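You operate a simulated robot arm through the tools that you are given. There is no shell and no other tool.

The job below is to be done with a simulated two-armed robot. You get a single attempt, and the scene is never put back.

Task
Park the motor, lamp and heater plugs in the black rack, then switch the DESK breaker off.
Fine: yellow lamp off, then the long strip off, before any plug is pulled; shut the cabinet again; the strip's own plug and other switches stay.

It is judged by the outcome, as a careful person would: the job done as asked, and still so three seconds after it is handed in. It fails if anything else is knocked over, pushed out of place, dropped, spilled or broken.

Robot
Two 7-joint arms with fingered hands on one trunk that stands fixed in place. Base frame: the origin is at the foot of the trunk, x ahead of it, y to its left, z up. Lengths are in m, angles in degrees, forces in N, time in s.
The left shoulder is at [0.08, 0.241, 1.617], the right one opposite. With the tool pointing down near the work surface each hand reaches from about 0.1 to 0.92 m from the base axis, measured 20 degrees to its own side. Payload 4.9 kg a hand.
The tool frame of a hand sits at the grasp point between the pads (the TCP): z along the fingers, y along the line on which they close. The tips reach 0.032 m beyond it. Largest opening 0.2 m; the body of the gripper starts 0.089 m behind the TCP. The gripper is a hand of 4 fingers: y runs from the thumb to the fingers, the wrist lies at [0, 0, -0.267] in the tool frame, and closing takes about 1.5 s.
Orientation is told as [roll, pitch, yaw] about the base's x, y, z axes, in that order, counted from this pose: with the fingers straight down and closing along the base's y, the tool's x points along the base's -x, its y along +y and its z along -z.

Tools
- The arms move only by the tool play_rows. It takes "left_steps", "right_steps" or both (then of equal length, played together; a hand with none holds still); each is a list of rows, each a list of 6 numbers: the turn, a rotation vector about the tool's x, y, z in degrees, then the shift along the tool's x, y, z in m. In form: [[ax, ay, az, x, y, z], ...]. A call has 1 to 20 rows; each row shifts and turns the commanded pose from where the row before left it, along the tool's axes as they then stand. "left_fingers" and "right_fingers" are, for a hand that has rows, the closure, from 0 (fully open) to 1 (shut), set as the call begins (left out, the last holds). Each row takes 0.2 s and may step no farther than 0.05 m and 8.6 degrees from the row before; otherwise, or with a gripper value out of range, the whole call is refused. A pose out of reach is approached as far as the arm can. The call stops where the force on the tool passes 60 N (or 10 N more than at its start, if that is more) or the arm is blocked; 0.2 s more then pass. The fingers move at their own pace (about 0.072 m/s each) and stop on an object; they squeeze with about 23 N. The grip force told is the motor's: it shows also when the fingers shut on nothing. Time passes only in rows, and 0.2 s behind the last, so rows that do not move let the fingers close. The reply holds the time, the measured pose of the TCP, the force on the tool along the base axes, the opening and the grip force, in the units named above and with some noise, with the torque about the TCP (base axes, N m) and any sound that the robot's microphone picked up.
- Cameras (640 x 400 px; columns grow to the right, rows downward): "scene" is now at [0.1143, 0.0281, 1.7965]; the picture's right is [0.30, -0.95, 0.00], its down [-0.50, -0.16, -0.85] and it looks along [0.81, 0.26, -0.53] (base axes); focal length 336 px, centre (320, 200). "left" rides on the left gripper at [-0.069, -0.069, -0.116] in its tool frame; the picture's right is [0.71, -0.71, 0.00], its down [0.54, 0.54, -0.64] and it looks along [0.45, 0.45, 0.77] (tool axes); focal length 226 px, centre (320, 200). "right" rides on the right gripper at [0.069, -0.069, -0.116] in its tool frame; the picture's right is [0.71, 0.71, 0.00], its down [-0.54, 0.54, -0.64] and it looks along [-0.45, 0.46, 0.77] (tool axes); focal length 226 px, centre (320, 200). There is no depth. A picture from a camera that has moved, and an enlarged one, comes with that camera's place and axes in the base frame and with its lens.
- grab_frame(camera): a new picture of that camera. It takes no simulated time.
- raise_lower(by): slides the trunk up (or, below 0, down) by that many m; the arms and the scene camera ride with it, the base frame stays. It gives what a move gives, with no picture.
- finger_targets(finger1, finger2, finger3, thumb_bend, hand): sets how far each is bent, from 0 (flat) to 100 (curled in); at 30 the hand is open as for a grip, at 70 the pads meet at the TCP. One left out holds its place. A second passes; each finger stops where it meets its share of the squeeze, and holds until it gets a number again. A gripper value or a shape takes the hand back. It gives what a move gives, with no picture; readings hold the bend of each and the force on the fingers (four entries, about 0 where the hand has none), thumb and palm.
- set_grasp(shape, hand): the hand has 4 fingers and takes this shape, open, in about a second: jaw (thumb against the fingers, like two jaws); tri (thumb and two fingers); tip (a fingertip pinch); poke (one finger out to press); point (the index stretched); flat (the hand flat); cup (the hand cupped); fist (a fist). The gripper value then closes the fingers along that shape, each until it touches; the sizes above hold for jaw. It gives what a move gives, with no picture.
- aim_head(pan, tilt): turns the head with the scene camera to pan (to the left, within 86 degrees either way) and tilt (down, from -29 to 69), counted from straight ahead of the robot. It gives what a move gives.
- enlarge(camera, box): a new picture of the part [left, top, right, bottom] of that camera's present view, enlarged. It takes no simulated time.
- sign_off(): hands the job in; it is judged then, once.

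Nothing tells you positions but the pictures and the camera data. Unless the task says otherwise, let go and move clear before handing in.

The tools are called after "Call:" as name(argument=value, ...) on one line, values as JSON. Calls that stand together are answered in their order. play_rows: Moves the arms, as the interface text tells. Its arguments: {"type":"object","properties":{"left_steps":{"type":"array","items":{"type":"array","items":{"type":"number"}}},"left_fingers":{"type":"number"},"right_steps":{"type":"array","items":{"type":"array","items":{"type":"number"}}},"right_fingers":{"type":"number"}},"required":[]} The other tools are called the same way: raise_lower (by) slides the trunk up or down; set_grasp (shape, hand) gives the hand a shape; finger_targets (finger1, finger2, finger3, thumb_bend, hand) moves the fingers one by one; aim_head (pan, tilt) turns the head that bears the scene camera; grab_frame (camera) takes a picture; enlarge (camera, box) takes an enlarged picture of a part of a camera's view; sign_off () hands the job in.

At the start:

```text
clock: 0.0
left_eef_pos: [0.5496, 0.5989, 1.5382]
left_tcp_rot: [0.0, 0.0, 0.0]
left_wrist_force: [0.3, -0.3, -0.7]
left_wrist_torque: [-0.04, -0.04, 0.02]
left_gripper_width: 0.2001
left_finger_force: 0.0
left_shape: jaw
left_bend: [30.0, 30.0, 30.0, 30.0]
left_finger forces: [0.0, 0.0, 0.0, 0.0, 0.0, 0.0]
right_eef_pos: [0.496, -0.026, 1.6446]
right_tcp_rot: [0.0, 0.1, -0.1]
right_wrist_force: [-0.1, 0.3, 0.4]
right_wrist_torque: [0.0, 0.01, -0.02]
right_gripper_width: 0.2
right_finger_force: 0.1
right_shape: jaw
right_bend: [30.0, 30.0, 30.0, 30.0]
right_finger forces: [0.0, 0.0, 0.1, 0.1, 0.0, 0.1]
trunk travel left (down, up): [-0.525, 0.315]
head pan, tilt: [17.6, 31.9]
```

scene: 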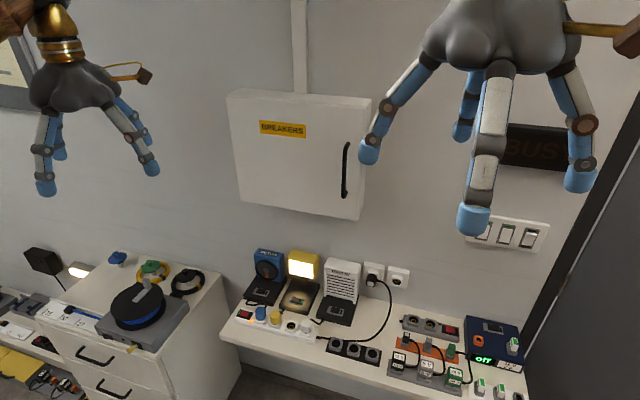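
right: 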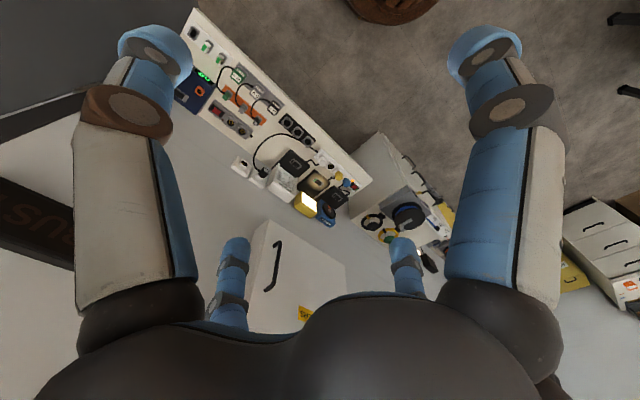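
left: 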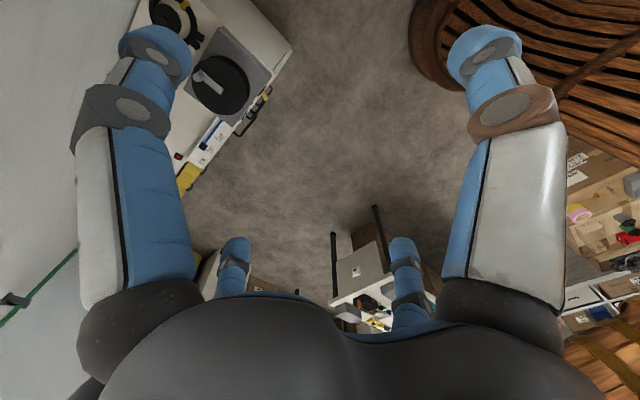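

I see a shelf with several devices (blue, yellow lamp, white heater), a long white strip, a black rack, and a closed breaker cabinet on the wall. I'll look at enlarged views to understand the layout first.

Call:
enlarge(camera="scene", box=[220, 230, 420, 370])

Call:
enlarge(camera="scene", box=[370, 290, 540, 400])

Call:
enlarge(camera="scene", box=[210, 70, 400, 230])

Call:
enlarge(camera="scene", box=[0, 230, 240, 400])

```text
2.86 times, centred on (320, 300) of scene
camera zoom: at [0.1143, 0.0281, 1.7965], right [0.3, -0.95, 0.0], down [-0.5, -0.16, -0.85], along [0.81, 0.26, -0.53], focal length 961 px, centre (320, -86)
```

zoom: 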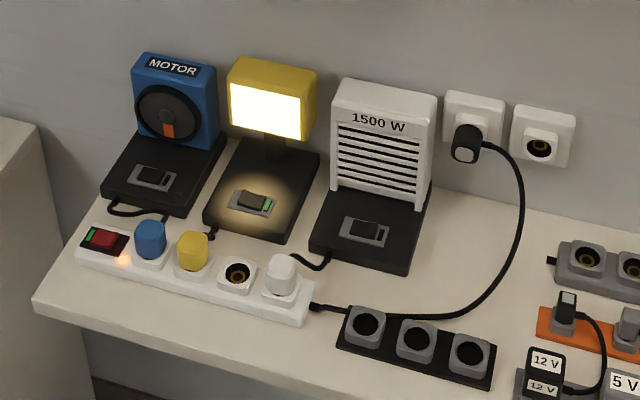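

```text
3.64 times, centred on (455, 345) of scene
camera zoom: at [0.1143, 0.0281, 1.7965], right [0.3, -0.95, 0.0], down [-0.5, -0.16, -0.85], along [0.81, 0.26, -0.53], focal length 1223 px, centre (-171, -327)
```

zoom: 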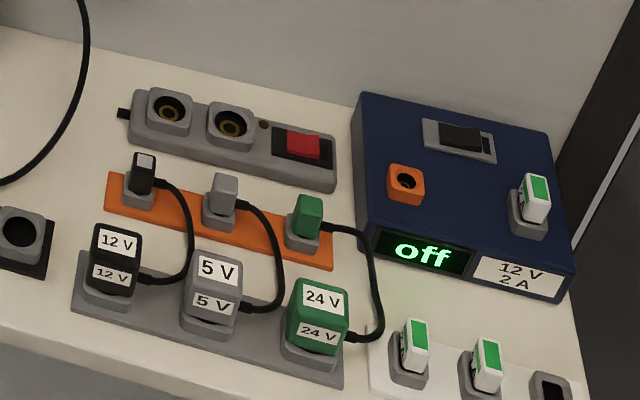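

```text
2.50 times, centred on (305, 150) of scene
camera zoom: at [0.1143, 0.0281, 1.7965], right [0.3, -0.95, 0.0], down [-0.5, -0.16, -0.85], along [0.81, 0.26, -0.53], focal length 841 px, centre (358, 325)
```

zoom: 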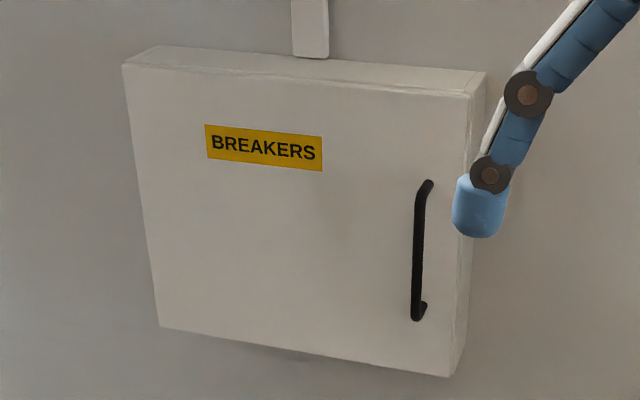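

```text
2.35 times, centred on (120, 315) of scene
camera zoom: at [0.1143, 0.0281, 1.7965], right [0.3, -0.95, 0.0], down [-0.5, -0.16, -0.85], along [0.81, 0.26, -0.53], focal length 792 px, centre (791, -71)
```

zoom: 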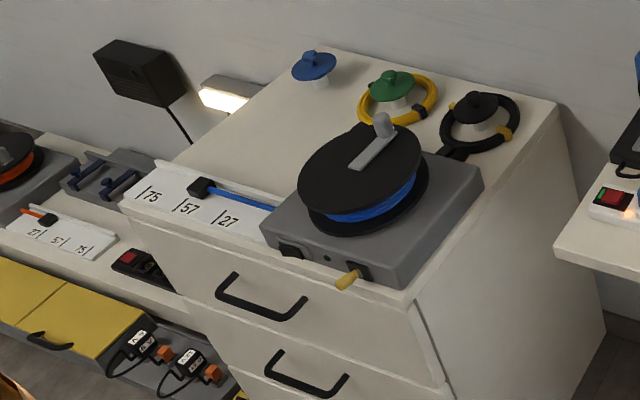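

The wall appears perpendicular to x, and a first triangulation puts the lamp near (0.94, 0.37, 0.96). I'll enlarge the right wrist view to triangulate more points.

Call:
enlarge(camera="right", box=[220, 90, 380, 240])

Call:
enlarge(camera="right", box=[230, 200, 360, 330])

Call:
enlarge(camera="scene", box=[220, 290, 320, 350])

Call:
enlarge(camera="scene", box=[310, 320, 400, 380])

```text
2.67 times, centred on (300, 165) of right
camera zoom: at [0.4277, -0.0947, 1.7612], right [-0.71, 0.71, 0.0], down [0.54, 0.54, 0.64], along [0.46, 0.45, -0.77], focal length 603 px, centre (373, 293)
```

zoom: 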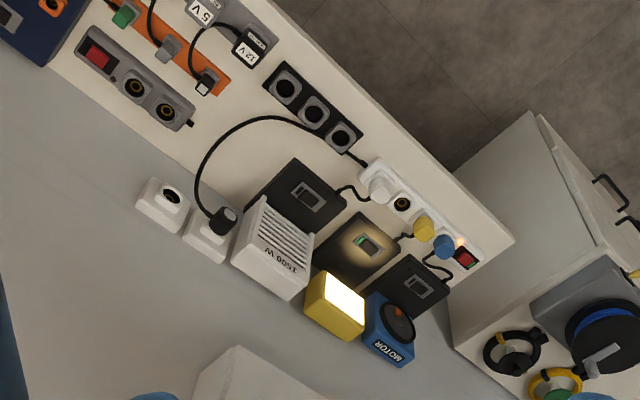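

```text
3.08 times, centred on (295, 265) of right
camera zoom: at [0.4277, -0.0947, 1.7612], right [-0.71, 0.71, 0.0], down [0.54, 0.54, 0.64], along [0.46, 0.45, -0.77], focal length 696 px, centre (397, 0)
```

zoom: 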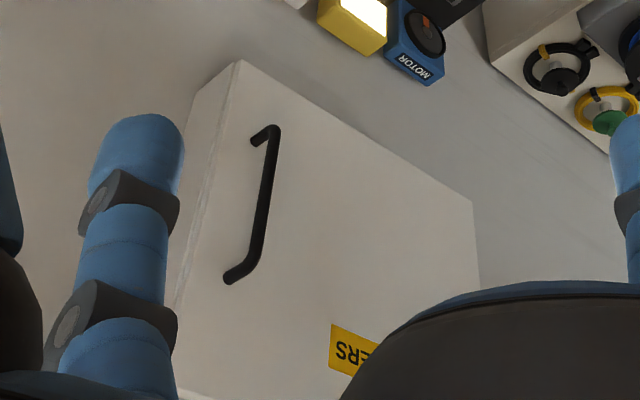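

```text
6.40 times, centred on (270, 320) of scene
camera zoom: at [0.1143, 0.0281, 1.7965], right [0.3, -0.95, 0.0], down [-0.5, -0.16, -0.85], along [0.81, 0.26, -0.53], focal length 2153 px, centre (640, -568)
```

zoom: 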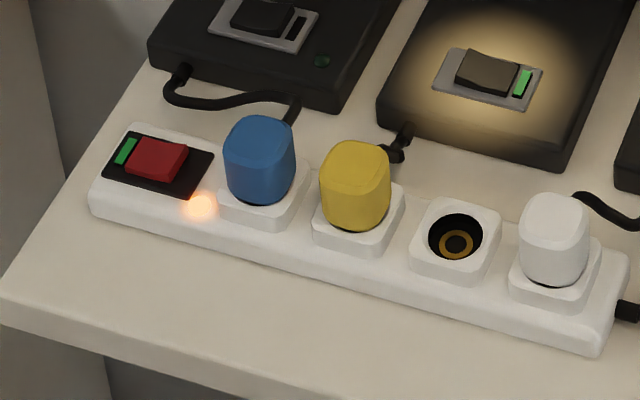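

```text
6.67 times, centred on (355, 350) of scene
camera zoom: at [0.1143, 0.0281, 1.7965], right [0.3, -0.95, 0.0], down [-0.5, -0.16, -0.85], along [0.81, 0.26, -0.53], focal length 2243 px, centre (87, -800)
```

zoom: 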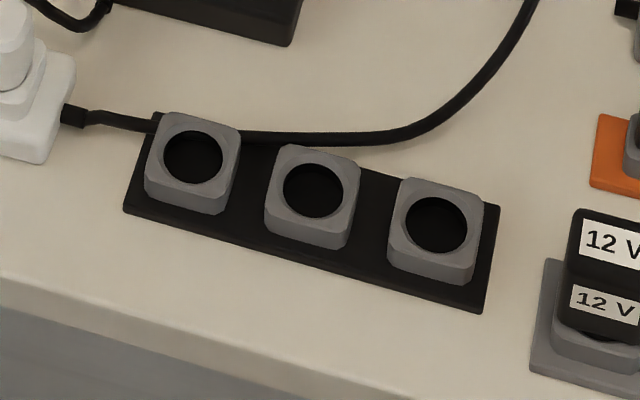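

The shelf top is around z≈0.82 with the strip near x≈0.79, y≈0.25–0.5. Before lowering the trunk I'll look around below the arms.

Call:
aim_head(pan=20, tilt=62)

Call:
grab_frame(camera="scene")

Call:
aim_head(pan=60, tilt=45)

Call:
grab_frame(camera="scene")

Call:
aim_head(pan=-40, tilt=45)

Call:
grab_frame(camera="scene")

```text
clock: 0.9
left_eef_pos: [0.5499, 0.5981, 1.5366]
left_tcp_rot: [0.0, 0.0, -0.1]
left_wrist_force: [-0.3, 0.9, -0.4]
left_wrist_torque: [0.02, -0.02, 0.03]
left_gripper_width: 0.1999
left_finger_force: 0.3
left_shape: jaw
left_bend: [30.0, 30.0, 30.0, 30.0]
left_finger forces: [0.0, 0.0, 0.0, 0.0, 0.0, 0.0]
right_eef_pos: [0.4954, -0.0273, 1.6455]
right_tcp_rot: [0.0, -0.1, -0.1]
right_wrist_force: [0.0, 0.3, 0.4]
right_wrist_torque: [0.03, 0.02, 0.0]
right_gripper_width: 0.1999
right_finger_force: 0.1
right_shape: jaw
right_bend: [30.0, 30.0, 30.0, 30.0]
right_finger forces: [0.0, 0.1, 0.1, 0.0, 0.0, 0.0]
trunk travel left (down, up): [-0.525, 0.315]
head pan, tilt: [20.0, 62.0]
```

```text
taken
camera scene: at [0.0893, 0.023, 1.7551], right [0.34, -0.94, 0.0], down [-0.83, -0.3, -0.47], along [0.44, 0.16, -0.88], focal length 336 px, centre (320, 200)
```

scene: 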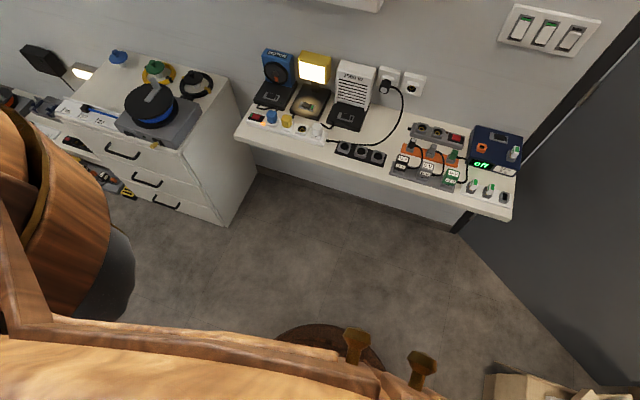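

```text
clock: 2.0
left_eef_pos: [0.549, 0.6001, 1.5377]
left_tcp_rot: [0.0, 0.1, 0.0]
left_wrist_force: [-0.9, 0.1, -0.7]
left_wrist_torque: [0.0, 0.01, -0.01]
left_gripper_width: 0.2001
left_finger_force: 0.0
left_shape: jaw
left_bend: [30.0, 30.0, 30.0, 30.0]
left_finger forces: [0.0, 0.0, 0.0, 0.1, 0.1, 0.0]
right_eef_pos: [0.4953, -0.027, 1.644]
right_tcp_rot: [0.0, 0.1, -0.1]
right_wrist_force: [-0.7, -0.2, -1.6]
right_wrist_torque: [0.0, 0.01, 0.0]
right_gripper_width: 0.2
right_finger_force: 0.1
right_shape: jaw
right_bend: [30.0, 30.0, 30.0, 30.0]
right_finger forces: [0.0, 0.0, 0.0, 0.0, 0.0, 0.0]
trunk travel left (down, up): [-0.525, 0.315]
head pan, tilt: [60.0, 45.0]
```

```text
taken
camera scene: at [0.0696, 0.0713, 1.7768], right [0.87, -0.5, 0.0], down [-0.35, -0.61, -0.71], along [0.35, 0.61, -0.71], focal length 336 px, centre (320, 200)
```

scene: 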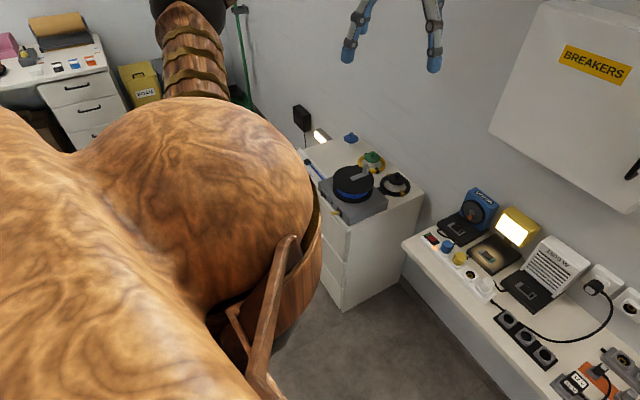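

```text
clock: 3.8
left_eef_pos: [0.5496, 0.5981, 1.5384]
left_tcp_rot: [-0.1, 0.0, -0.1]
left_wrist_force: [0.5, -0.4, 0.2]
left_wrist_torque: [0.02, 0.01, 0.01]
left_gripper_width: 0.2001
left_finger_force: 0.2
left_shape: jaw
left_bend: [30.0, 30.0, 30.0, 30.0]
left_finger forces: [0.1, 0.1, 0.0, 0.0, 0.0, 0.1]
right_eef_pos: [0.4967, -0.0259, 1.6446]
right_tcp_rot: [0.0, 0.0, -0.1]
right_wrist_force: [0.0, 0.0, -0.1]
right_wrist_torque: [0.04, -0.02, 0.0]
right_gripper_width: 0.1999
right_finger_force: 0.2
right_shape: jaw
right_bend: [30.0, 30.0, 30.0, 30.0]
right_finger forces: [0.0, 0.0, 0.1, 0.1, 0.0, 0.0]
trunk travel left (down, up): [-0.525, 0.315]
head pan, tilt: [-40.0, 45.0]
```

```text
taken
camera scene: at [0.0911, -0.0512, 1.7768], right [-0.64, -0.77, 0.0], down [-0.54, 0.45, -0.71], along [0.54, -0.45, -0.71], focal length 336 px, centre (320, 200)
```

scene: 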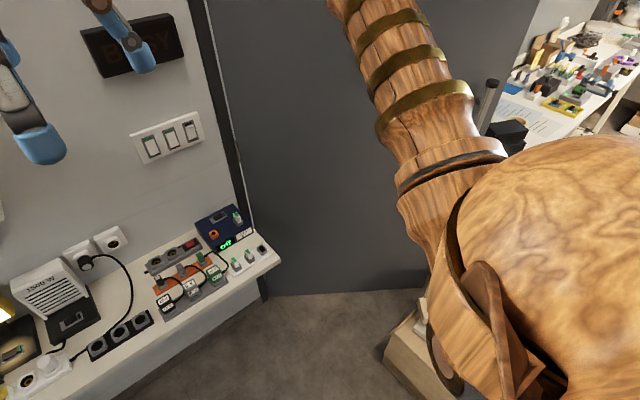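

Below the arms it is clear down to the shelf, so I'll lower the trunk in steps for a better reach.

Call:
raise_lower(by=-0.15)

Call:
aim_head(pan=20, tilt=35)

Call:
grab_frame(camera="scene")

Call:
grab_frame(camera="right")

Call:
grab_frame(camera="left")

```text
clock: 5.5
left_eef_pos: [0.5494, 0.598, 1.3888]
left_tcp_rot: [0.0, 0.0, 0.0]
left_wrist_force: [-0.2, -0.6, 0.6]
left_wrist_torque: [-0.02, 0.0, -0.02]
left_gripper_width: 0.1996
left_finger_force: 0.1
left_shape: jaw
left_bend: [30.0, 30.0, 30.0, 30.0]
left_finger forces: [0.0, 0.0, 0.0, 0.0, 0.0, 0.0]
right_eef_pos: [0.4956, -0.0264, 1.4951]
right_tcp_rot: [0.0, 0.0, -0.1]
right_wrist_force: [-0.4, -0.1, 0.8]
right_wrist_torque: [0.0, -0.01, -0.02]
right_gripper_width: 0.1999
right_finger_force: 0.0
right_shape: jaw
right_bend: [30.0, 30.0, 30.0, 30.0]
right_finger forces: [0.2, 0.1, 0.0, 0.0, 0.0, 0.1]
trunk travel left (down, up): [-0.375, 0.465]
head pan, tilt: [-40.0, 45.0]
```

```text
clock: 6.8
left_eef_pos: [0.5479, 0.5979, 1.3867]
left_tcp_rot: [0.0, -0.2, 0.0]
left_wrist_force: [-0.4, -0.3, 0.0]
left_wrist_torque: [0.0, -0.01, 0.02]
left_gripper_width: 0.1998
left_finger_force: 0.1
left_shape: jaw
left_bend: [30.0, 30.0, 30.0, 30.0]
left_finger forces: [0.1, 0.0, 0.0, 0.0, 0.1, 0.1]
right_eef_pos: [0.4948, -0.0272, 1.4941]
right_tcp_rot: [0.0, -0.1, 0.0]
right_wrist_force: [0.6, 0.4, 0.2]
right_wrist_torque: [-0.02, 0.02, 0.0]
right_gripper_width: 0.2001
right_finger_force: 0.0
right_shape: jaw
right_bend: [30.0, 30.0, 30.0, 30.0]
right_finger forces: [0.0, 0.0, 0.0, 0.0, 0.0, 0.0]
trunk travel left (down, up): [-0.375, 0.465]
head pan, tilt: [20.0, 35.0]
```

```text
taken
camera scene: at [0.1115, 0.031, 1.6416], right [0.34, -0.94, 0.0], down [-0.54, -0.2, -0.82], along [0.77, 0.28, -0.57], focal length 336 px, centre (320, 200)
```

scene: 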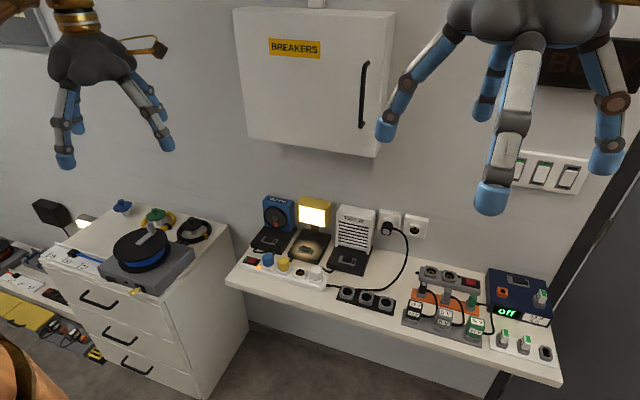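

```text
taken
camera right: at [0.4277, -0.0948, 1.6113], right [-0.71, 0.71, 0.0], down [0.54, 0.54, 0.64], along [0.46, 0.45, -0.77], focal length 226 px, centre (320, 200)
```

right: 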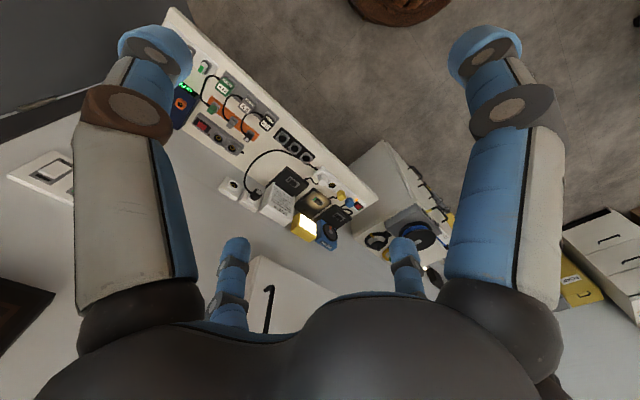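

```text
taken
camera left: at [0.6187, 0.53, 1.5037], right [-0.71, -0.71, 0.0], down [-0.54, 0.54, 0.64], along [-0.45, 0.45, -0.77], focal length 226 px, centre (320, 200)
```

left: 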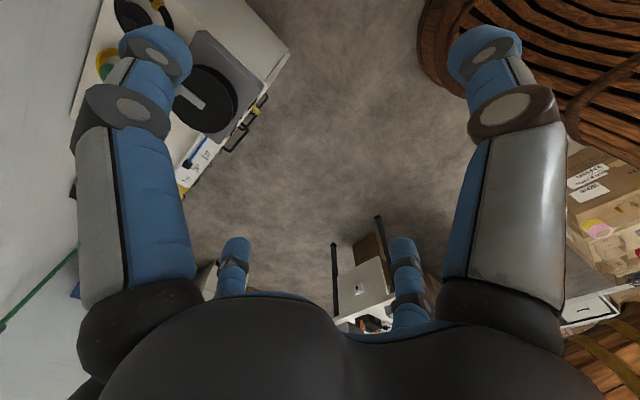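

The hand appears to have four digits set radially, so I'll check what the different grasp shapes look like before approaching the crowded strip.

Call:
set_grasp(shape="tip", hand="left")

Call:
grab_frame(camera="left")

Call:
enlarge(camera="scene", box=[0, 0, 220, 180])

Call:
set_grasp(shape="poke", hand="right")

Call:
grab_frame(camera="right")

Call:
enlarge(camera="scene", box=[360, 0, 640, 220])

```text
clock: 7.7
left_eef_pos: [0.5492, 0.599, 1.3873]
left_tcp_rot: [-0.1, 0.0, -0.2]
left_wrist_force: [-0.6, 0.3, 0.1]
left_wrist_torque: [-0.05, -0.01, 0.01]
left_gripper_width: 0.1999
left_finger_force: 0.1
left_shape: tip
left_bend: [16.0, 30.0, 16.0, 30.0]
left_finger forces: [0.1, 0.0, 0.0, 0.1, 0.0, 0.0]
right_eef_pos: [0.4964, -0.0269, 1.4941]
right_tcp_rot: [0.0, 0.0, -0.1]
right_wrist_force: [-0.2, -1.2, -0.4]
right_wrist_torque: [-0.03, 0.0, 0.03]
right_gripper_width: 0.1998
right_finger_force: 0.1
right_shape: jaw
right_bend: [30.0, 30.0, 30.0, 30.0]
right_finger forces: [0.1, 0.0, 0.0, 0.0, 0.1, 0.0]
trunk travel left (down, up): [-0.375, 0.465]
head pan, tilt: [20.0, 35.0]
```

```text
taken
camera left: at [0.6187, 0.53, 1.5037], right [-0.71, -0.71, 0.0], down [-0.54, 0.54, 0.64], along [-0.45, 0.45, -0.77], focal length 226 px, centre (320, 200)
```

left: 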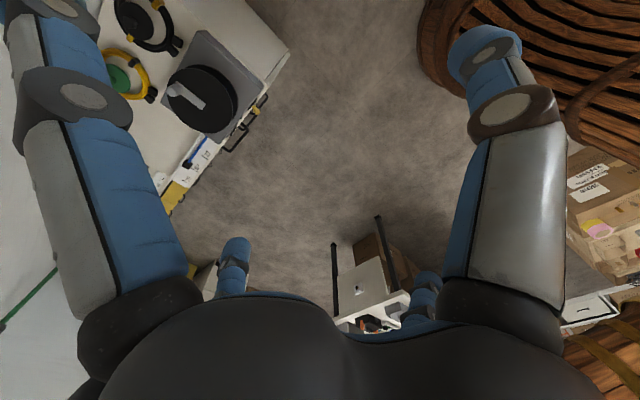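

```text
2.22 times, centred on (110, 90) of scene
camera zoom: at [0.1116, 0.0311, 1.6416], right [0.34, -0.94, 0.0], down [-0.54, -0.2, -0.82], along [0.77, 0.28, -0.57], focal length 748 px, centre (787, 444)
```

zoom: 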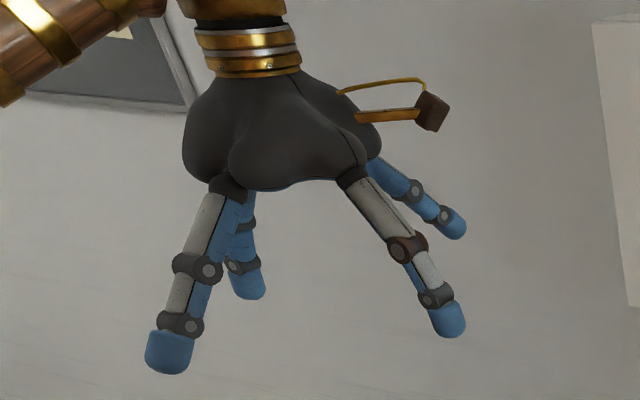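

```text
clock: 8.6
left_eef_pos: [0.5482, 0.5986, 1.3882]
left_tcp_rot: [0.0, 0.0, 0.1]
left_wrist_force: [0.2, 0.5, 1.0]
left_wrist_torque: [0.01, -0.01, -0.02]
left_gripper_width: 0.1998
left_finger_force: 0.0
left_shape: tip
left_bend: [16.0, 30.0, 16.0, 30.0]
left_finger forces: [0.0, 0.0, 0.1, 0.0, 0.0, 0.1]
right_eef_pos: [0.4956, -0.0273, 1.495]
right_tcp_rot: [0.0, 0.0, -0.1]
right_wrist_force: [-0.5, -0.3, 0.4]
right_wrist_torque: [-0.02, 0.05, 0.02]
right_gripper_width: 0.0002
right_finger_force: 0.2
right_shape: poke
right_bend: [100.0, 100.0, 100.0, 81.0]
right_finger forces: [0.0, 0.1, 0.1, 0.1, 0.0, 0.0]
trunk travel left (down, up): [-0.375, 0.465]
head pan, tilt: [20.0, 35.0]
```

```text
taken
camera right: at [0.4277, -0.0948, 1.6113], right [-0.71, 0.71, 0.0], down [0.54, 0.54, 0.64], along [0.46, 0.45, -0.77], focal length 226 px, centre (320, 200)
```

right: 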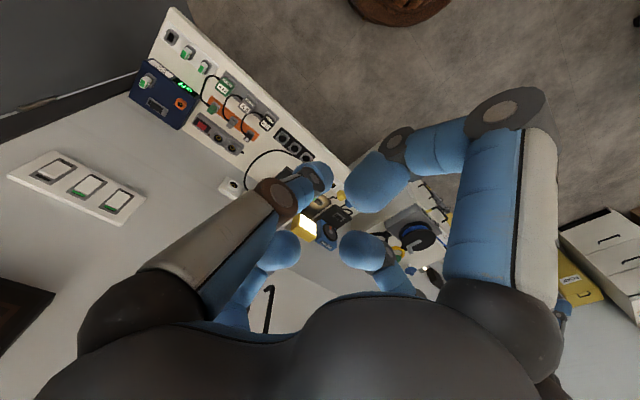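

```text
1.82 times, centred on (500, 110) of scene
camera zoom: at [0.1116, 0.031, 1.6417], right [0.34, -0.94, 0.0], down [-0.54, -0.2, -0.82], along [0.77, 0.28, -0.57], focal length 612 px, centre (-7, 364)
```

zoom: 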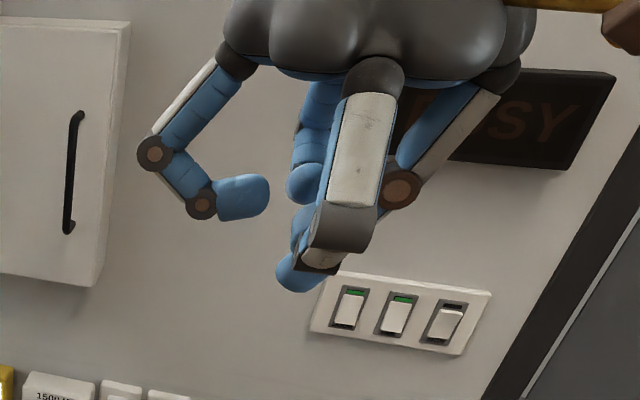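

The "tip" shape pinches with thumb and finger 2 while fingers 1 and 3 splay out. I'll look at "point" and also test curling fingers 1 and 3 out of the way.

Call:
set_grasp(shape="point", hand="right")

Call:
enlarge(camera="scene", box=[360, 0, 640, 220])

Call:
grab_frame(camera="right")

Call:
finger_targets(hand="left", finger1=0, finger2=70, finger3=0, thumb_bend=70)

Call:
enlarge(camera="scene", box=[0, 0, 220, 180])

Call:
grab_frame(camera="left")

```text
clock: 9.5
left_eef_pos: [0.5486, 0.5992, 1.3875]
left_tcp_rot: [0.1, 0.1, 0.0]
left_wrist_force: [0.0, -0.3, -0.6]
left_wrist_torque: [-0.01, -0.01, 0.02]
left_gripper_width: 0.1998
left_finger_force: 0.0
left_shape: tip
left_bend: [16.0, 30.0, 16.0, 30.0]
left_finger forces: [0.0, 0.1, 0.0, 0.0, 0.0, 0.0]
right_eef_pos: [0.4964, -0.0263, 1.4952]
right_tcp_rot: [0.0, -0.1, -0.1]
right_wrist_force: [-0.4, 0.8, -0.1]
right_wrist_torque: [0.05, 0.0, 0.03]
right_gripper_width: 0.1953
right_finger_force: 0.1
right_shape: point
right_bend: [70.0, 100.0, 100.0, 69.0]
right_finger forces: [0.0, 0.0, 0.0, 0.0, 0.0, 0.0]
trunk travel left (down, up): [-0.375, 0.465]
head pan, tilt: [20.0, 35.0]
```

```text
1.82 times, centred on (500, 110) of scene
camera zoom: at [0.1116, 0.0311, 1.6417], right [0.34, -0.94, 0.0], down [-0.54, -0.2, -0.82], along [0.77, 0.28, -0.57], focal length 612 px, centre (-7, 364)
```

zoom: 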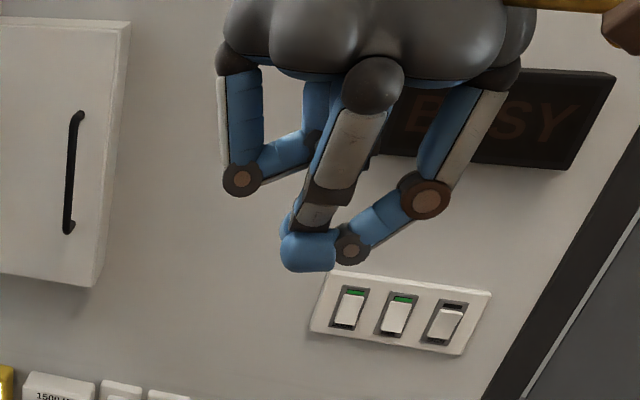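

```text
taken
camera right: at [0.4277, -0.0947, 1.6113], right [-0.71, 0.71, 0.0], down [0.54, 0.54, 0.64], along [0.46, 0.45, -0.77], focal length 226 px, centre (320, 200)
```

right: 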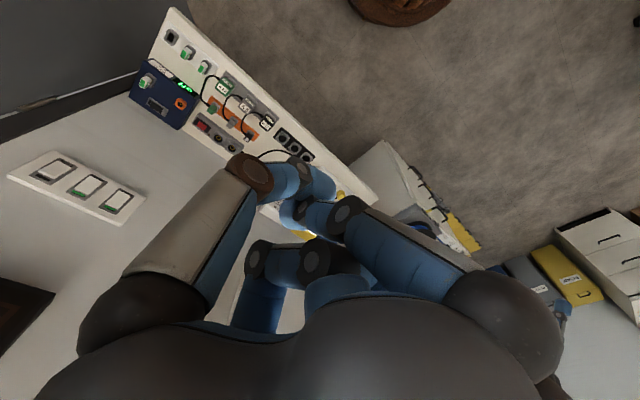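

```text
clock: 10.5
left_eef_pos: [0.5481, 0.5983, 1.3874]
left_tcp_rot: [0.0, 0.0, 0.0]
left_wrist_force: [-0.6, 0.2, 0.5]
left_wrist_torque: [-0.03, -0.02, -0.03]
left_gripper_width: 0.1264
left_finger_force: 0.1
left_shape: fingers
left_bend: [1.0, 70.0, 1.0, 70.0]
left_finger forces: [0.0, 0.1, 0.0, 0.1, 0.0, 0.0]
right_eef_pos: [0.4951, -0.0265, 1.4943]
right_tcp_rot: [0.1, 0.0, -0.1]
right_wrist_force: [0.1, -0.2, -0.2]
right_wrist_torque: [0.01, 0.01, -0.01]
right_gripper_width: 0.1953
right_finger_force: 0.2
right_shape: point
right_bend: [70.0, 100.0, 100.0, 69.0]
right_finger forces: [0.0, 0.0, 0.0, 0.0, 0.1, 0.0]
trunk travel left (down, up): [-0.375, 0.465]
head pan, tilt: [20.0, 35.0]
```

```text
2.22 times, centred on (110, 90) of scene
camera zoom: at [0.1116, 0.0311, 1.6417], right [0.34, -0.94, 0.0], down [-0.54, -0.2, -0.82], along [0.77, 0.28, -0.57], focal length 748 px, centre (787, 444)
```

zoom: 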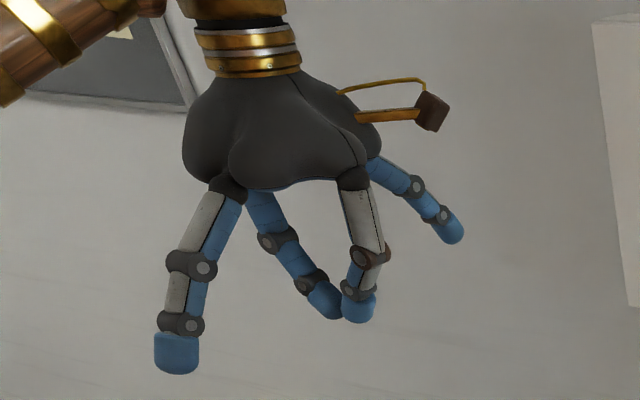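

```text
taken
camera left: at [0.6187, 0.53, 1.5037], right [-0.71, -0.71, 0.0], down [-0.54, 0.54, 0.64], along [-0.45, 0.45, -0.77], focal length 226 px, centre (320, 200)
```

left: 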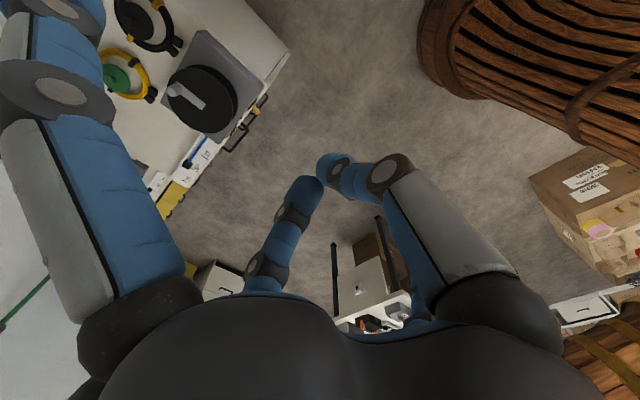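

Findings so far: the cabinet door spans y≈0.175–0.573, z≈1.20–1.545, with its front near x≈0.95 and the handle at about (0.913, 0.21, 1.30–1.46). I'll lower the trunk further and turn the left hand by 90° so its camera can look over the strip.

Call:
raise_lower(by=-0.15)

Call:
play_rows(left_steps=[[0, 0, 8.18182, 0, 0, 0], [0, 0, 8.18182, 0, 0, 0], [0, 0, 8.18182, 0, 0, 0], [0, 0, 8.18182, 0, 0, 0], [0, 0, 8.18182, 0, 0, 0], [0, 0, 8.18182, 0, 0, 0], [0, 0, 8.18182, 0, 0, 0], [0, 0, 8.18182, 0, 0, 0], [0, 0, 8.18182, 0, 0, 0], [0, 0, 8.18182, 0, 0, 0], [0, 0, 8.18182, 0, 0, 0]])

Call:
grab_frame(camera="scene")

Call:
grab_frame(camera="left")

```text
clock: 12.3
left_eef_pos: [0.5489, 0.598, 1.238]
left_tcp_rot: [0.0, 0.0, -0.1]
left_wrist_force: [0.9, 0.4, 0.2]
left_wrist_torque: [0.0, 0.0, -0.02]
left_gripper_width: 0.1264
left_finger_force: 0.0
left_shape: fingers
left_bend: [1.0, 70.0, 1.0, 70.0]
left_finger forces: [0.0, 0.1, 0.0, 0.0, 0.0, 0.0]
right_eef_pos: [0.4964, -0.0274, 1.345]
right_tcp_rot: [-0.1, 0.0, -0.1]
right_wrist_force: [0.3, -0.7, -0.3]
right_wrist_torque: [0.01, -0.01, 0.01]
right_gripper_width: 0.1953
right_finger_force: 0.0
right_shape: point
right_bend: [70.0, 100.0, 100.0, 69.0]
right_finger forces: [0.0, 0.0, 0.0, 0.1, 0.0, 0.0]
trunk travel left (down, up): [-0.225, 0.615]
head pan, tilt: [20.0, 35.0]
```

```text
clock: 14.7
left_eef_pos: [0.5493, 0.5997, 1.2375]
left_tcp_rot: [0.0, 0.1, -90.2]
left_wrist_force: [0.4, -0.3, -0.5]
left_wrist_torque: [-0.02, -0.01, -0.02]
left_gripper_width: 0.1262
left_finger_force: 0.1
left_shape: fingers
left_bend: [1.0, 70.0, 1.0, 70.0]
left_finger forces: [0.0, 0.1, 0.0, 0.1, 0.1, 0.1]
right_eef_pos: [0.4959, -0.0255, 1.3451]
right_tcp_rot: [0.0, 0.0, -0.1]
right_wrist_force: [0.2, -0.4, -0.5]
right_wrist_torque: [0.01, 0.02, 0.02]
right_gripper_width: 0.1955
right_finger_force: 0.0
right_shape: point
right_bend: [70.0, 100.0, 100.0, 69.0]
right_finger forces: [0.0, 0.0, 0.0, 0.1, 0.0, 0.0]
trunk travel left (down, up): [-0.225, 0.615]
head pan, tilt: [20.0, 35.0]
```

```text
taken
camera scene: at [0.1115, 0.0312, 1.4917], right [0.34, -0.94, 0.0], down [-0.54, -0.2, -0.82], along [0.77, 0.28, -0.57], focal length 336 px, centre (320, 200)
```

scene: 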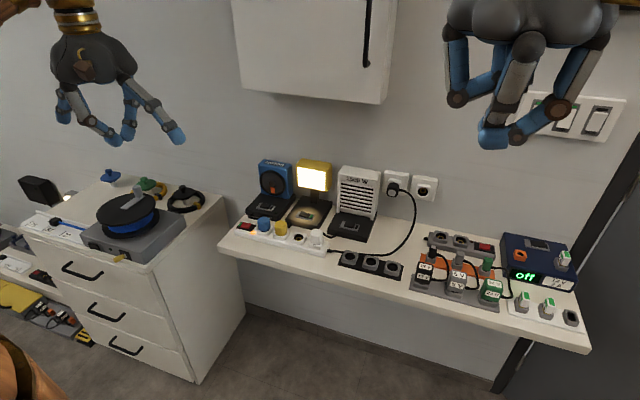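

```text
taken
camera left: at [0.4809, 0.5307, 1.3538], right [-0.71, 0.71, 0.0], down [0.54, 0.54, 0.64], along [0.46, 0.45, -0.77], focal length 226 px, centre (320, 200)
```

left: 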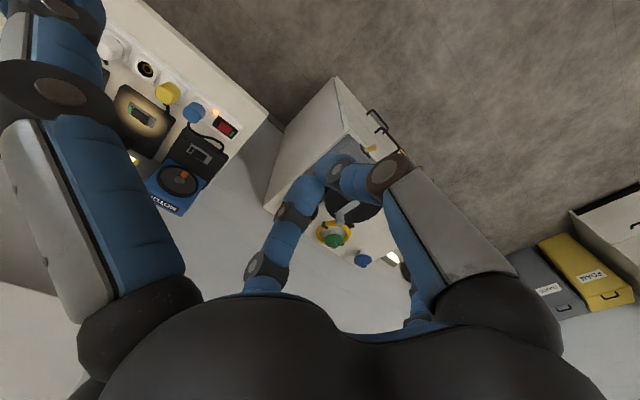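

The yaw of -90° works. Now I'll bring the left hand above the strip for a close look at its switches and plugs.

Call:
play_rows(left_steps=[[0, 0, 0, -0.033, 0.0214, 0.0157], [0, 0, 0, -0.033, 0.0214, 0.0157], [0, 0, 0, -0.033, 0.0214, 0.0157], [0, 0, 0, -0.033, 0.0214, 0.0157], [0, 0, 0, -0.033, 0.0214, 0.0157], [0, 0, 0, -0.033, 0.0214, 0.0157], [0, 0, 0, -0.033, 0.0214, 0.0157]])

Call:
grab_frame(camera="left")

Call:
grab_frame(camera="scene")

```text
clock: 16.3
left_eef_pos: [0.698, 0.3698, 1.1282]
left_tcp_rot: [-0.1, 0.0, -89.9]
left_wrist_force: [-0.2, -0.3, 0.6]
left_wrist_torque: [0.02, 0.01, -0.02]
left_gripper_width: 0.1263
left_finger_force: 0.1
left_shape: fingers
left_bend: [1.0, 70.0, 1.0, 70.0]
left_finger forces: [0.0, 0.0, 0.0, 0.1, 0.1, 0.0]
right_eef_pos: [0.4974, -0.028, 1.345]
right_tcp_rot: [0.1, 0.1, 0.0]
right_wrist_force: [0.9, -0.5, 0.8]
right_wrist_torque: [0.03, 0.05, 0.01]
right_gripper_width: 0.1955
right_finger_force: 0.1
right_shape: point
right_bend: [70.0, 100.0, 100.0, 69.0]
right_finger forces: [0.0, 0.1, 0.1, 0.0, 0.0, 0.1]
trunk travel left (down, up): [-0.225, 0.615]
head pan, tilt: [20.0, 35.0]
```

```text
taken
camera left: at [0.6304, 0.3001, 1.2442], right [-0.71, 0.71, 0.0], down [0.54, 0.54, 0.64], along [0.45, 0.46, -0.77], focal length 226 px, centre (320, 200)
```

left: 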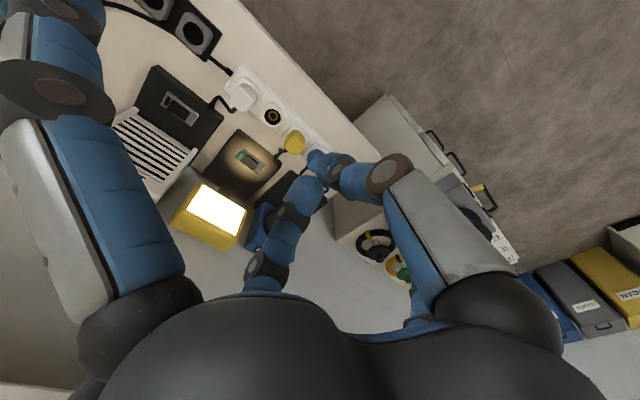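

```text
taken
camera scene: at [0.1135, 0.0297, 1.4915], right [0.34, -0.94, 0.0], down [-0.54, -0.2, -0.82], along [0.77, 0.28, -0.57], focal length 336 px, centre (320, 200)
```

scene: 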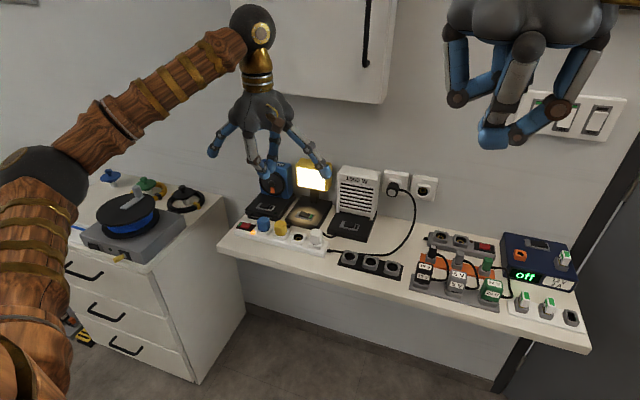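

The left hand is above the strip. I'll zoom in on the lamp switch, strip switch and plugs.

Call:
enlarge(camera="left", box=[180, 60, 340, 190])

Call:
enlarge(camera="scene", box=[225, 185, 335, 265])

Call:
enlarge(camera="scene", box=[320, 230, 420, 300])

Call:
enlarge(camera="left", box=[100, 0, 260, 130])

```text
3.08 times, centred on (260, 125) of left
camera zoom: at [0.6304, 0.3001, 1.2442], right [-0.71, 0.71, 0.0], down [0.54, 0.54, 0.64], along [0.45, 0.46, -0.77], focal length 696 px, centre (505, 431)
```

zoom: 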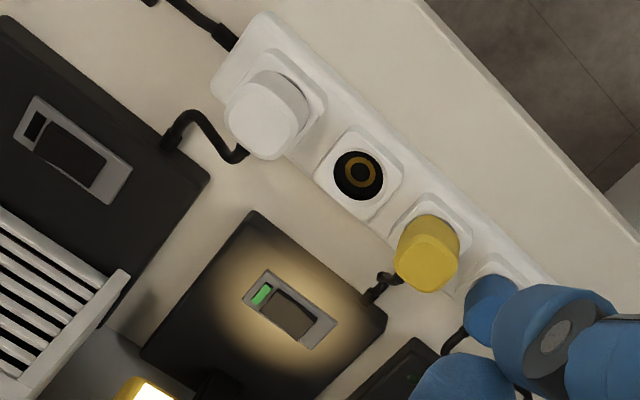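

```text
5.00 times, centred on (280, 225) of scene
camera zoom: at [0.1135, 0.0297, 1.4915], right [0.34, -0.94, 0.0], down [-0.54, -0.2, -0.82], along [0.77, 0.28, -0.57], focal length 1682 px, centre (520, 75)
```

zoom: 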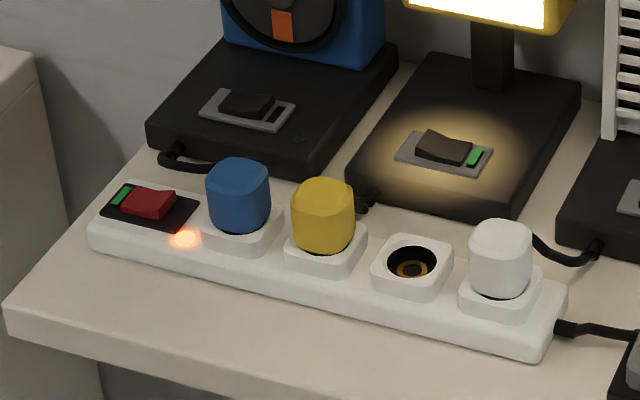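

```text
5.71 times, centred on (370, 265) of scene
camera zoom: at [0.1135, 0.0297, 1.4915], right [0.34, -0.94, 0.0], down [-0.54, -0.2, -0.82], along [0.77, 0.28, -0.57], focal length 1922 px, centre (34, -171)
```

zoom: 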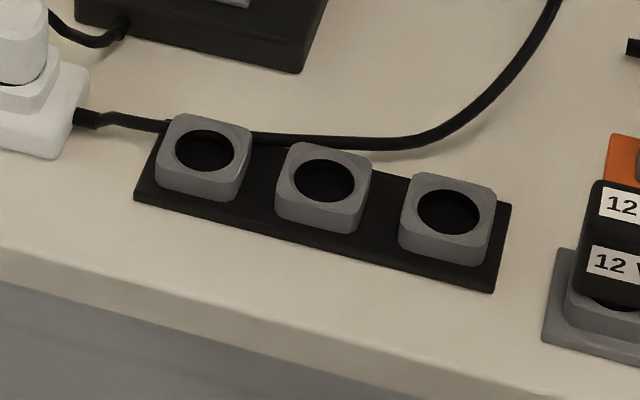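

```text
3.08 times, centred on (180, 65) of left
camera zoom: at [0.6304, 0.3001, 1.2442], right [-0.71, 0.71, 0.0], down [0.54, 0.54, 0.64], along [0.45, 0.46, -0.77], focal length 696 px, centre (751, 615)
```

zoom: 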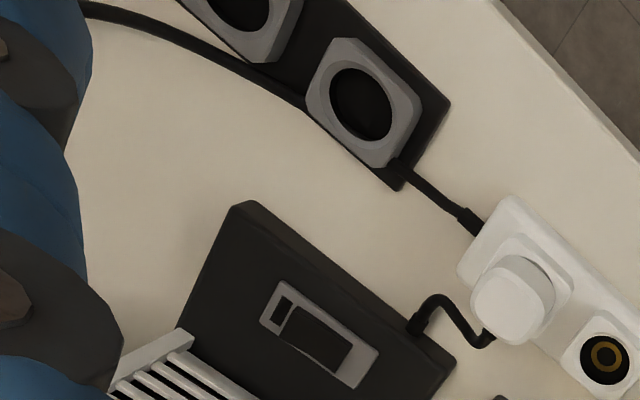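

Call:
enlarge(camera="scene", box=[240, 198, 328, 253])

Call:
enlarge(camera="scene", box=[295, 200, 327, 220])

Call:
enlarge(camera="scene", box=[238, 215, 270, 235])

Call:
enlarge(camera="left", box=[225, 140, 273, 170])

```text
7.27 times, centred on (284, 226) of scene
camera zoom: at [0.1135, 0.0297, 1.4915], right [0.34, -0.94, 0.0], down [-0.54, -0.2, -0.82], along [0.77, 0.28, -0.57], focal length 2447 px, centre (582, 14)
```

zoom: 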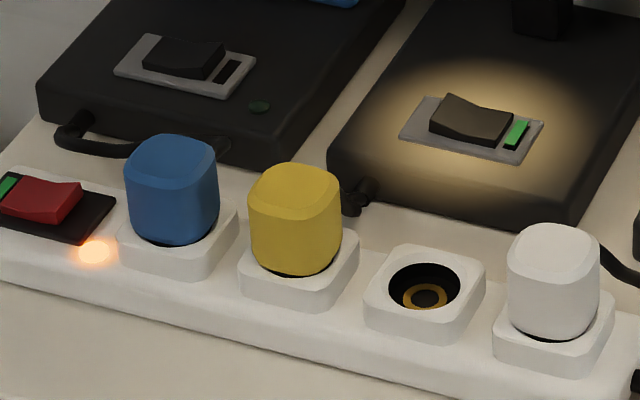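

```text
16.00 times, centred on (311, 210) of scene
camera zoom: at [0.1135, 0.0297, 1.4915], right [0.34, -0.94, 0.0], down [-0.54, -0.2, -0.82], along [0.77, 0.28, -0.57], focal length 5383 px, centre (464, 40)
```

zoom: 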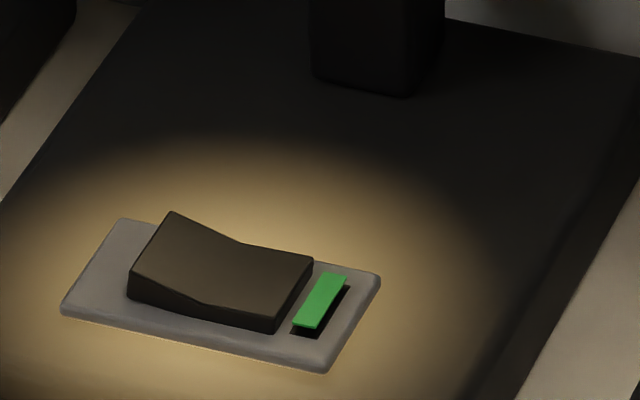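

```text
16.00 times, centred on (254, 225) of scene
camera zoom: at [0.1135, 0.0297, 1.4915], right [0.34, -0.94, 0.0], down [-0.54, -0.2, -0.82], along [0.77, 0.28, -0.57], focal length 5383 px, centre (1376, -200)
```

zoom: 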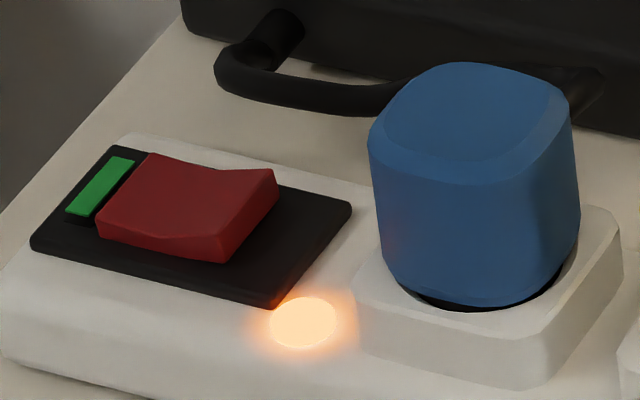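

```text
13.33 times, centred on (249, 155) of left
camera zoom: at [0.6304, 0.3001, 1.2442], right [-0.71, 0.71, 0.0], down [0.54, 0.54, 0.64], along [0.45, 0.46, -0.77], focal length 3014 px, centre (1267, 800)
```

zoom: 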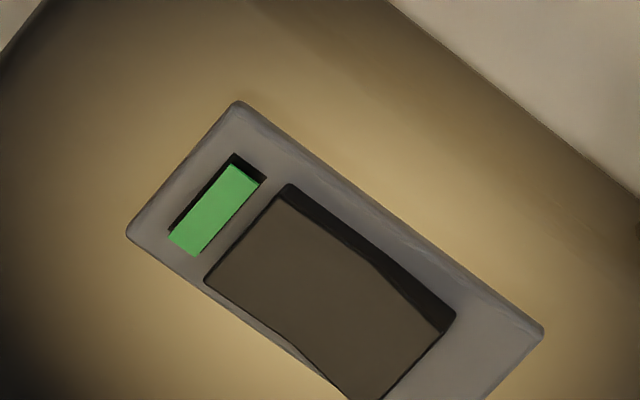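

I have triangulated the lamp rocker's raised end at about (0.905, 0.378, 0.834) and the strip rocker's raised end at about (0.788, 0.509, 0.836). The plugs are at x≈0.788 with y≈0.4505, 0.3955 and 0.286, and the rack sockets at x≈0.782 with y≈0.184, 0.124 and 0.064. Next I'll curl fingers 1 and 3 to make a compact poker from the thumb and finger 2, and tilt the hand.

Call:
finger_targets(hand="left", finger1=100, finger2=70, finger3=100, thumb_bend=70)

Call:
enlarge(camera="scene", box=[190, 60, 350, 200])

Call:
grab_frame(camera="left")

```text
clock: 17.3
left_eef_pos: [0.6974, 0.3699, 1.1287]
left_tcp_rot: [0.0, 0.0, -90.0]
left_wrist_force: [-0.1, -0.3, -0.2]
left_wrist_torque: [0.02, 0.03, 0.0]
left_gripper_width: 0.0005
left_finger_force: 0.1
left_shape: fingers
left_bend: [69.0, 69.0, 69.0, 70.0]
left_finger forces: [0.0, 0.0, 0.0, 0.0, 0.0, 0.0]
right_eef_pos: [0.4971, -0.0261, 1.3444]
right_tcp_rot: [0.0, 0.0, -0.1]
right_wrist_force: [-0.7, -0.5, -0.5]
right_wrist_torque: [-0.03, 0.01, 0.02]
right_gripper_width: 0.1952
right_finger_force: 0.0
right_shape: point
right_bend: [70.0, 100.0, 100.0, 69.0]
right_finger forces: [0.0, 0.1, 0.0, 0.0, 0.0, 0.0]
trunk travel left (down, up): [-0.225, 0.615]
head pan, tilt: [20.0, 35.0]
```

```text
2.86 times, centred on (270, 130) of scene
camera zoom: at [0.1118, 0.0308, 1.4916], right [0.34, -0.94, 0.0], down [-0.54, -0.2, -0.82], along [0.77, 0.28, -0.57], focal length 961 px, centre (463, 400)
```

zoom: 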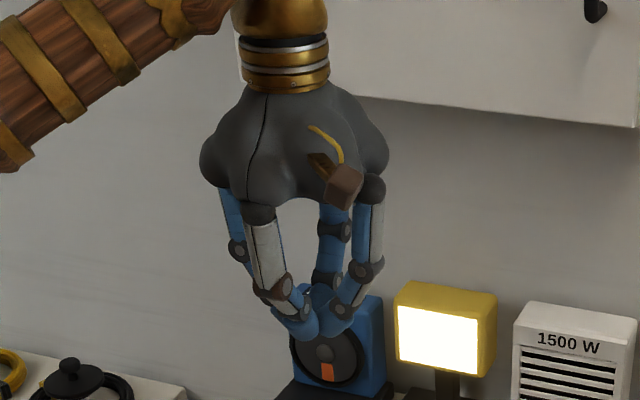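

```text
taken
camera left: at [0.6288, 0.3009, 1.2449], right [-0.71, 0.71, 0.0], down [0.54, 0.54, 0.64], along [0.45, 0.45, -0.77], focal length 226 px, centre (320, 200)
```

left: 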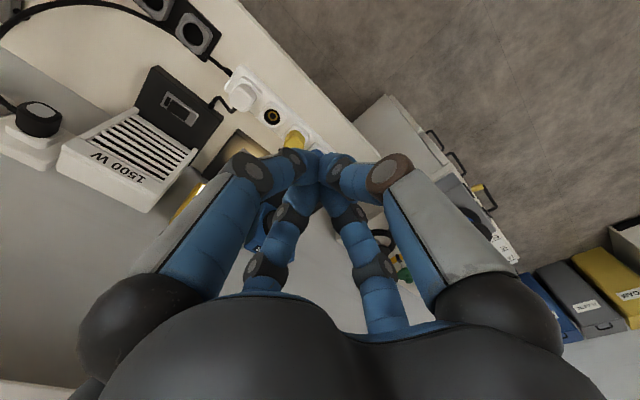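

Fingers 1 and 3 stopped at 69 against the others, which makes too blunt a poker. I'll use the dedicated "poke" shape on the left hand and measure where its tip is.

Call:
set_grasp(shape="poke", hand="left")

Call:
enlarge(camera="scene", box=[190, 60, 350, 200])

Call:
grab_frame(camera="left")

```text
clock: 18.2
left_eef_pos: [0.6964, 0.3707, 1.1288]
left_tcp_rot: [0.0, 0.1, -90.0]
left_wrist_force: [0.0, -0.7, -0.6]
left_wrist_torque: [0.01, -0.01, 0.03]
left_gripper_width: 0.0
left_finger_force: 0.1
left_shape: poke
left_bend: [100.0, 100.0, 100.0, 81.0]
left_finger forces: [0.0, 0.1, 0.0, 0.0, 0.0, 0.0]
right_eef_pos: [0.496, -0.0259, 1.3439]
right_tcp_rot: [0.0, 0.1, -0.1]
right_wrist_force: [-1.0, 0.9, -0.6]
right_wrist_torque: [-0.01, 0.01, 0.01]
right_gripper_width: 0.1953
right_finger_force: 0.0
right_shape: point
right_bend: [70.0, 100.0, 100.0, 69.0]
right_finger forces: [0.0, 0.0, 0.0, 0.0, 0.1, 0.0]
trunk travel left (down, up): [-0.225, 0.615]
head pan, tilt: [20.0, 35.0]
```

```text
2.86 times, centred on (270, 130) of scene
camera zoom: at [0.1115, 0.031, 1.4917], right [0.34, -0.94, 0.0], down [-0.54, -0.2, -0.82], along [0.77, 0.28, -0.57], focal length 961 px, centre (463, 400)
```

zoom: 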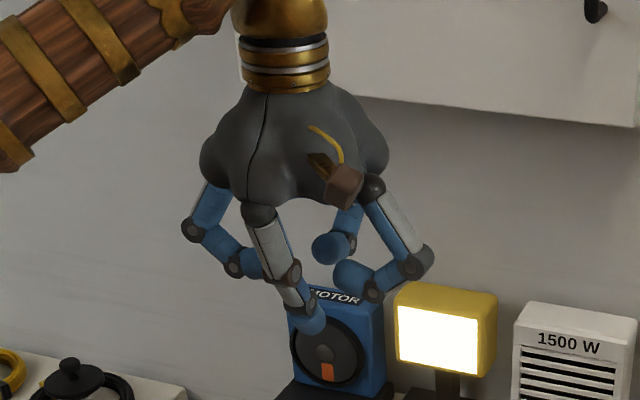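

```text
taken
camera left: at [0.6286, 0.301, 1.245], right [-0.71, 0.71, 0.0], down [0.54, 0.54, 0.64], along [0.45, 0.45, -0.77], focal length 226 px, centre (320, 200)
```

left: 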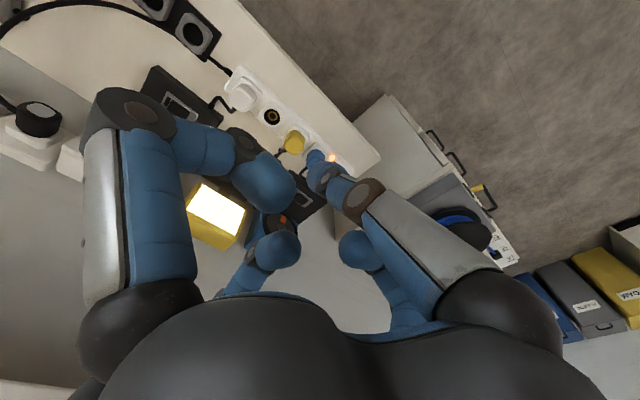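

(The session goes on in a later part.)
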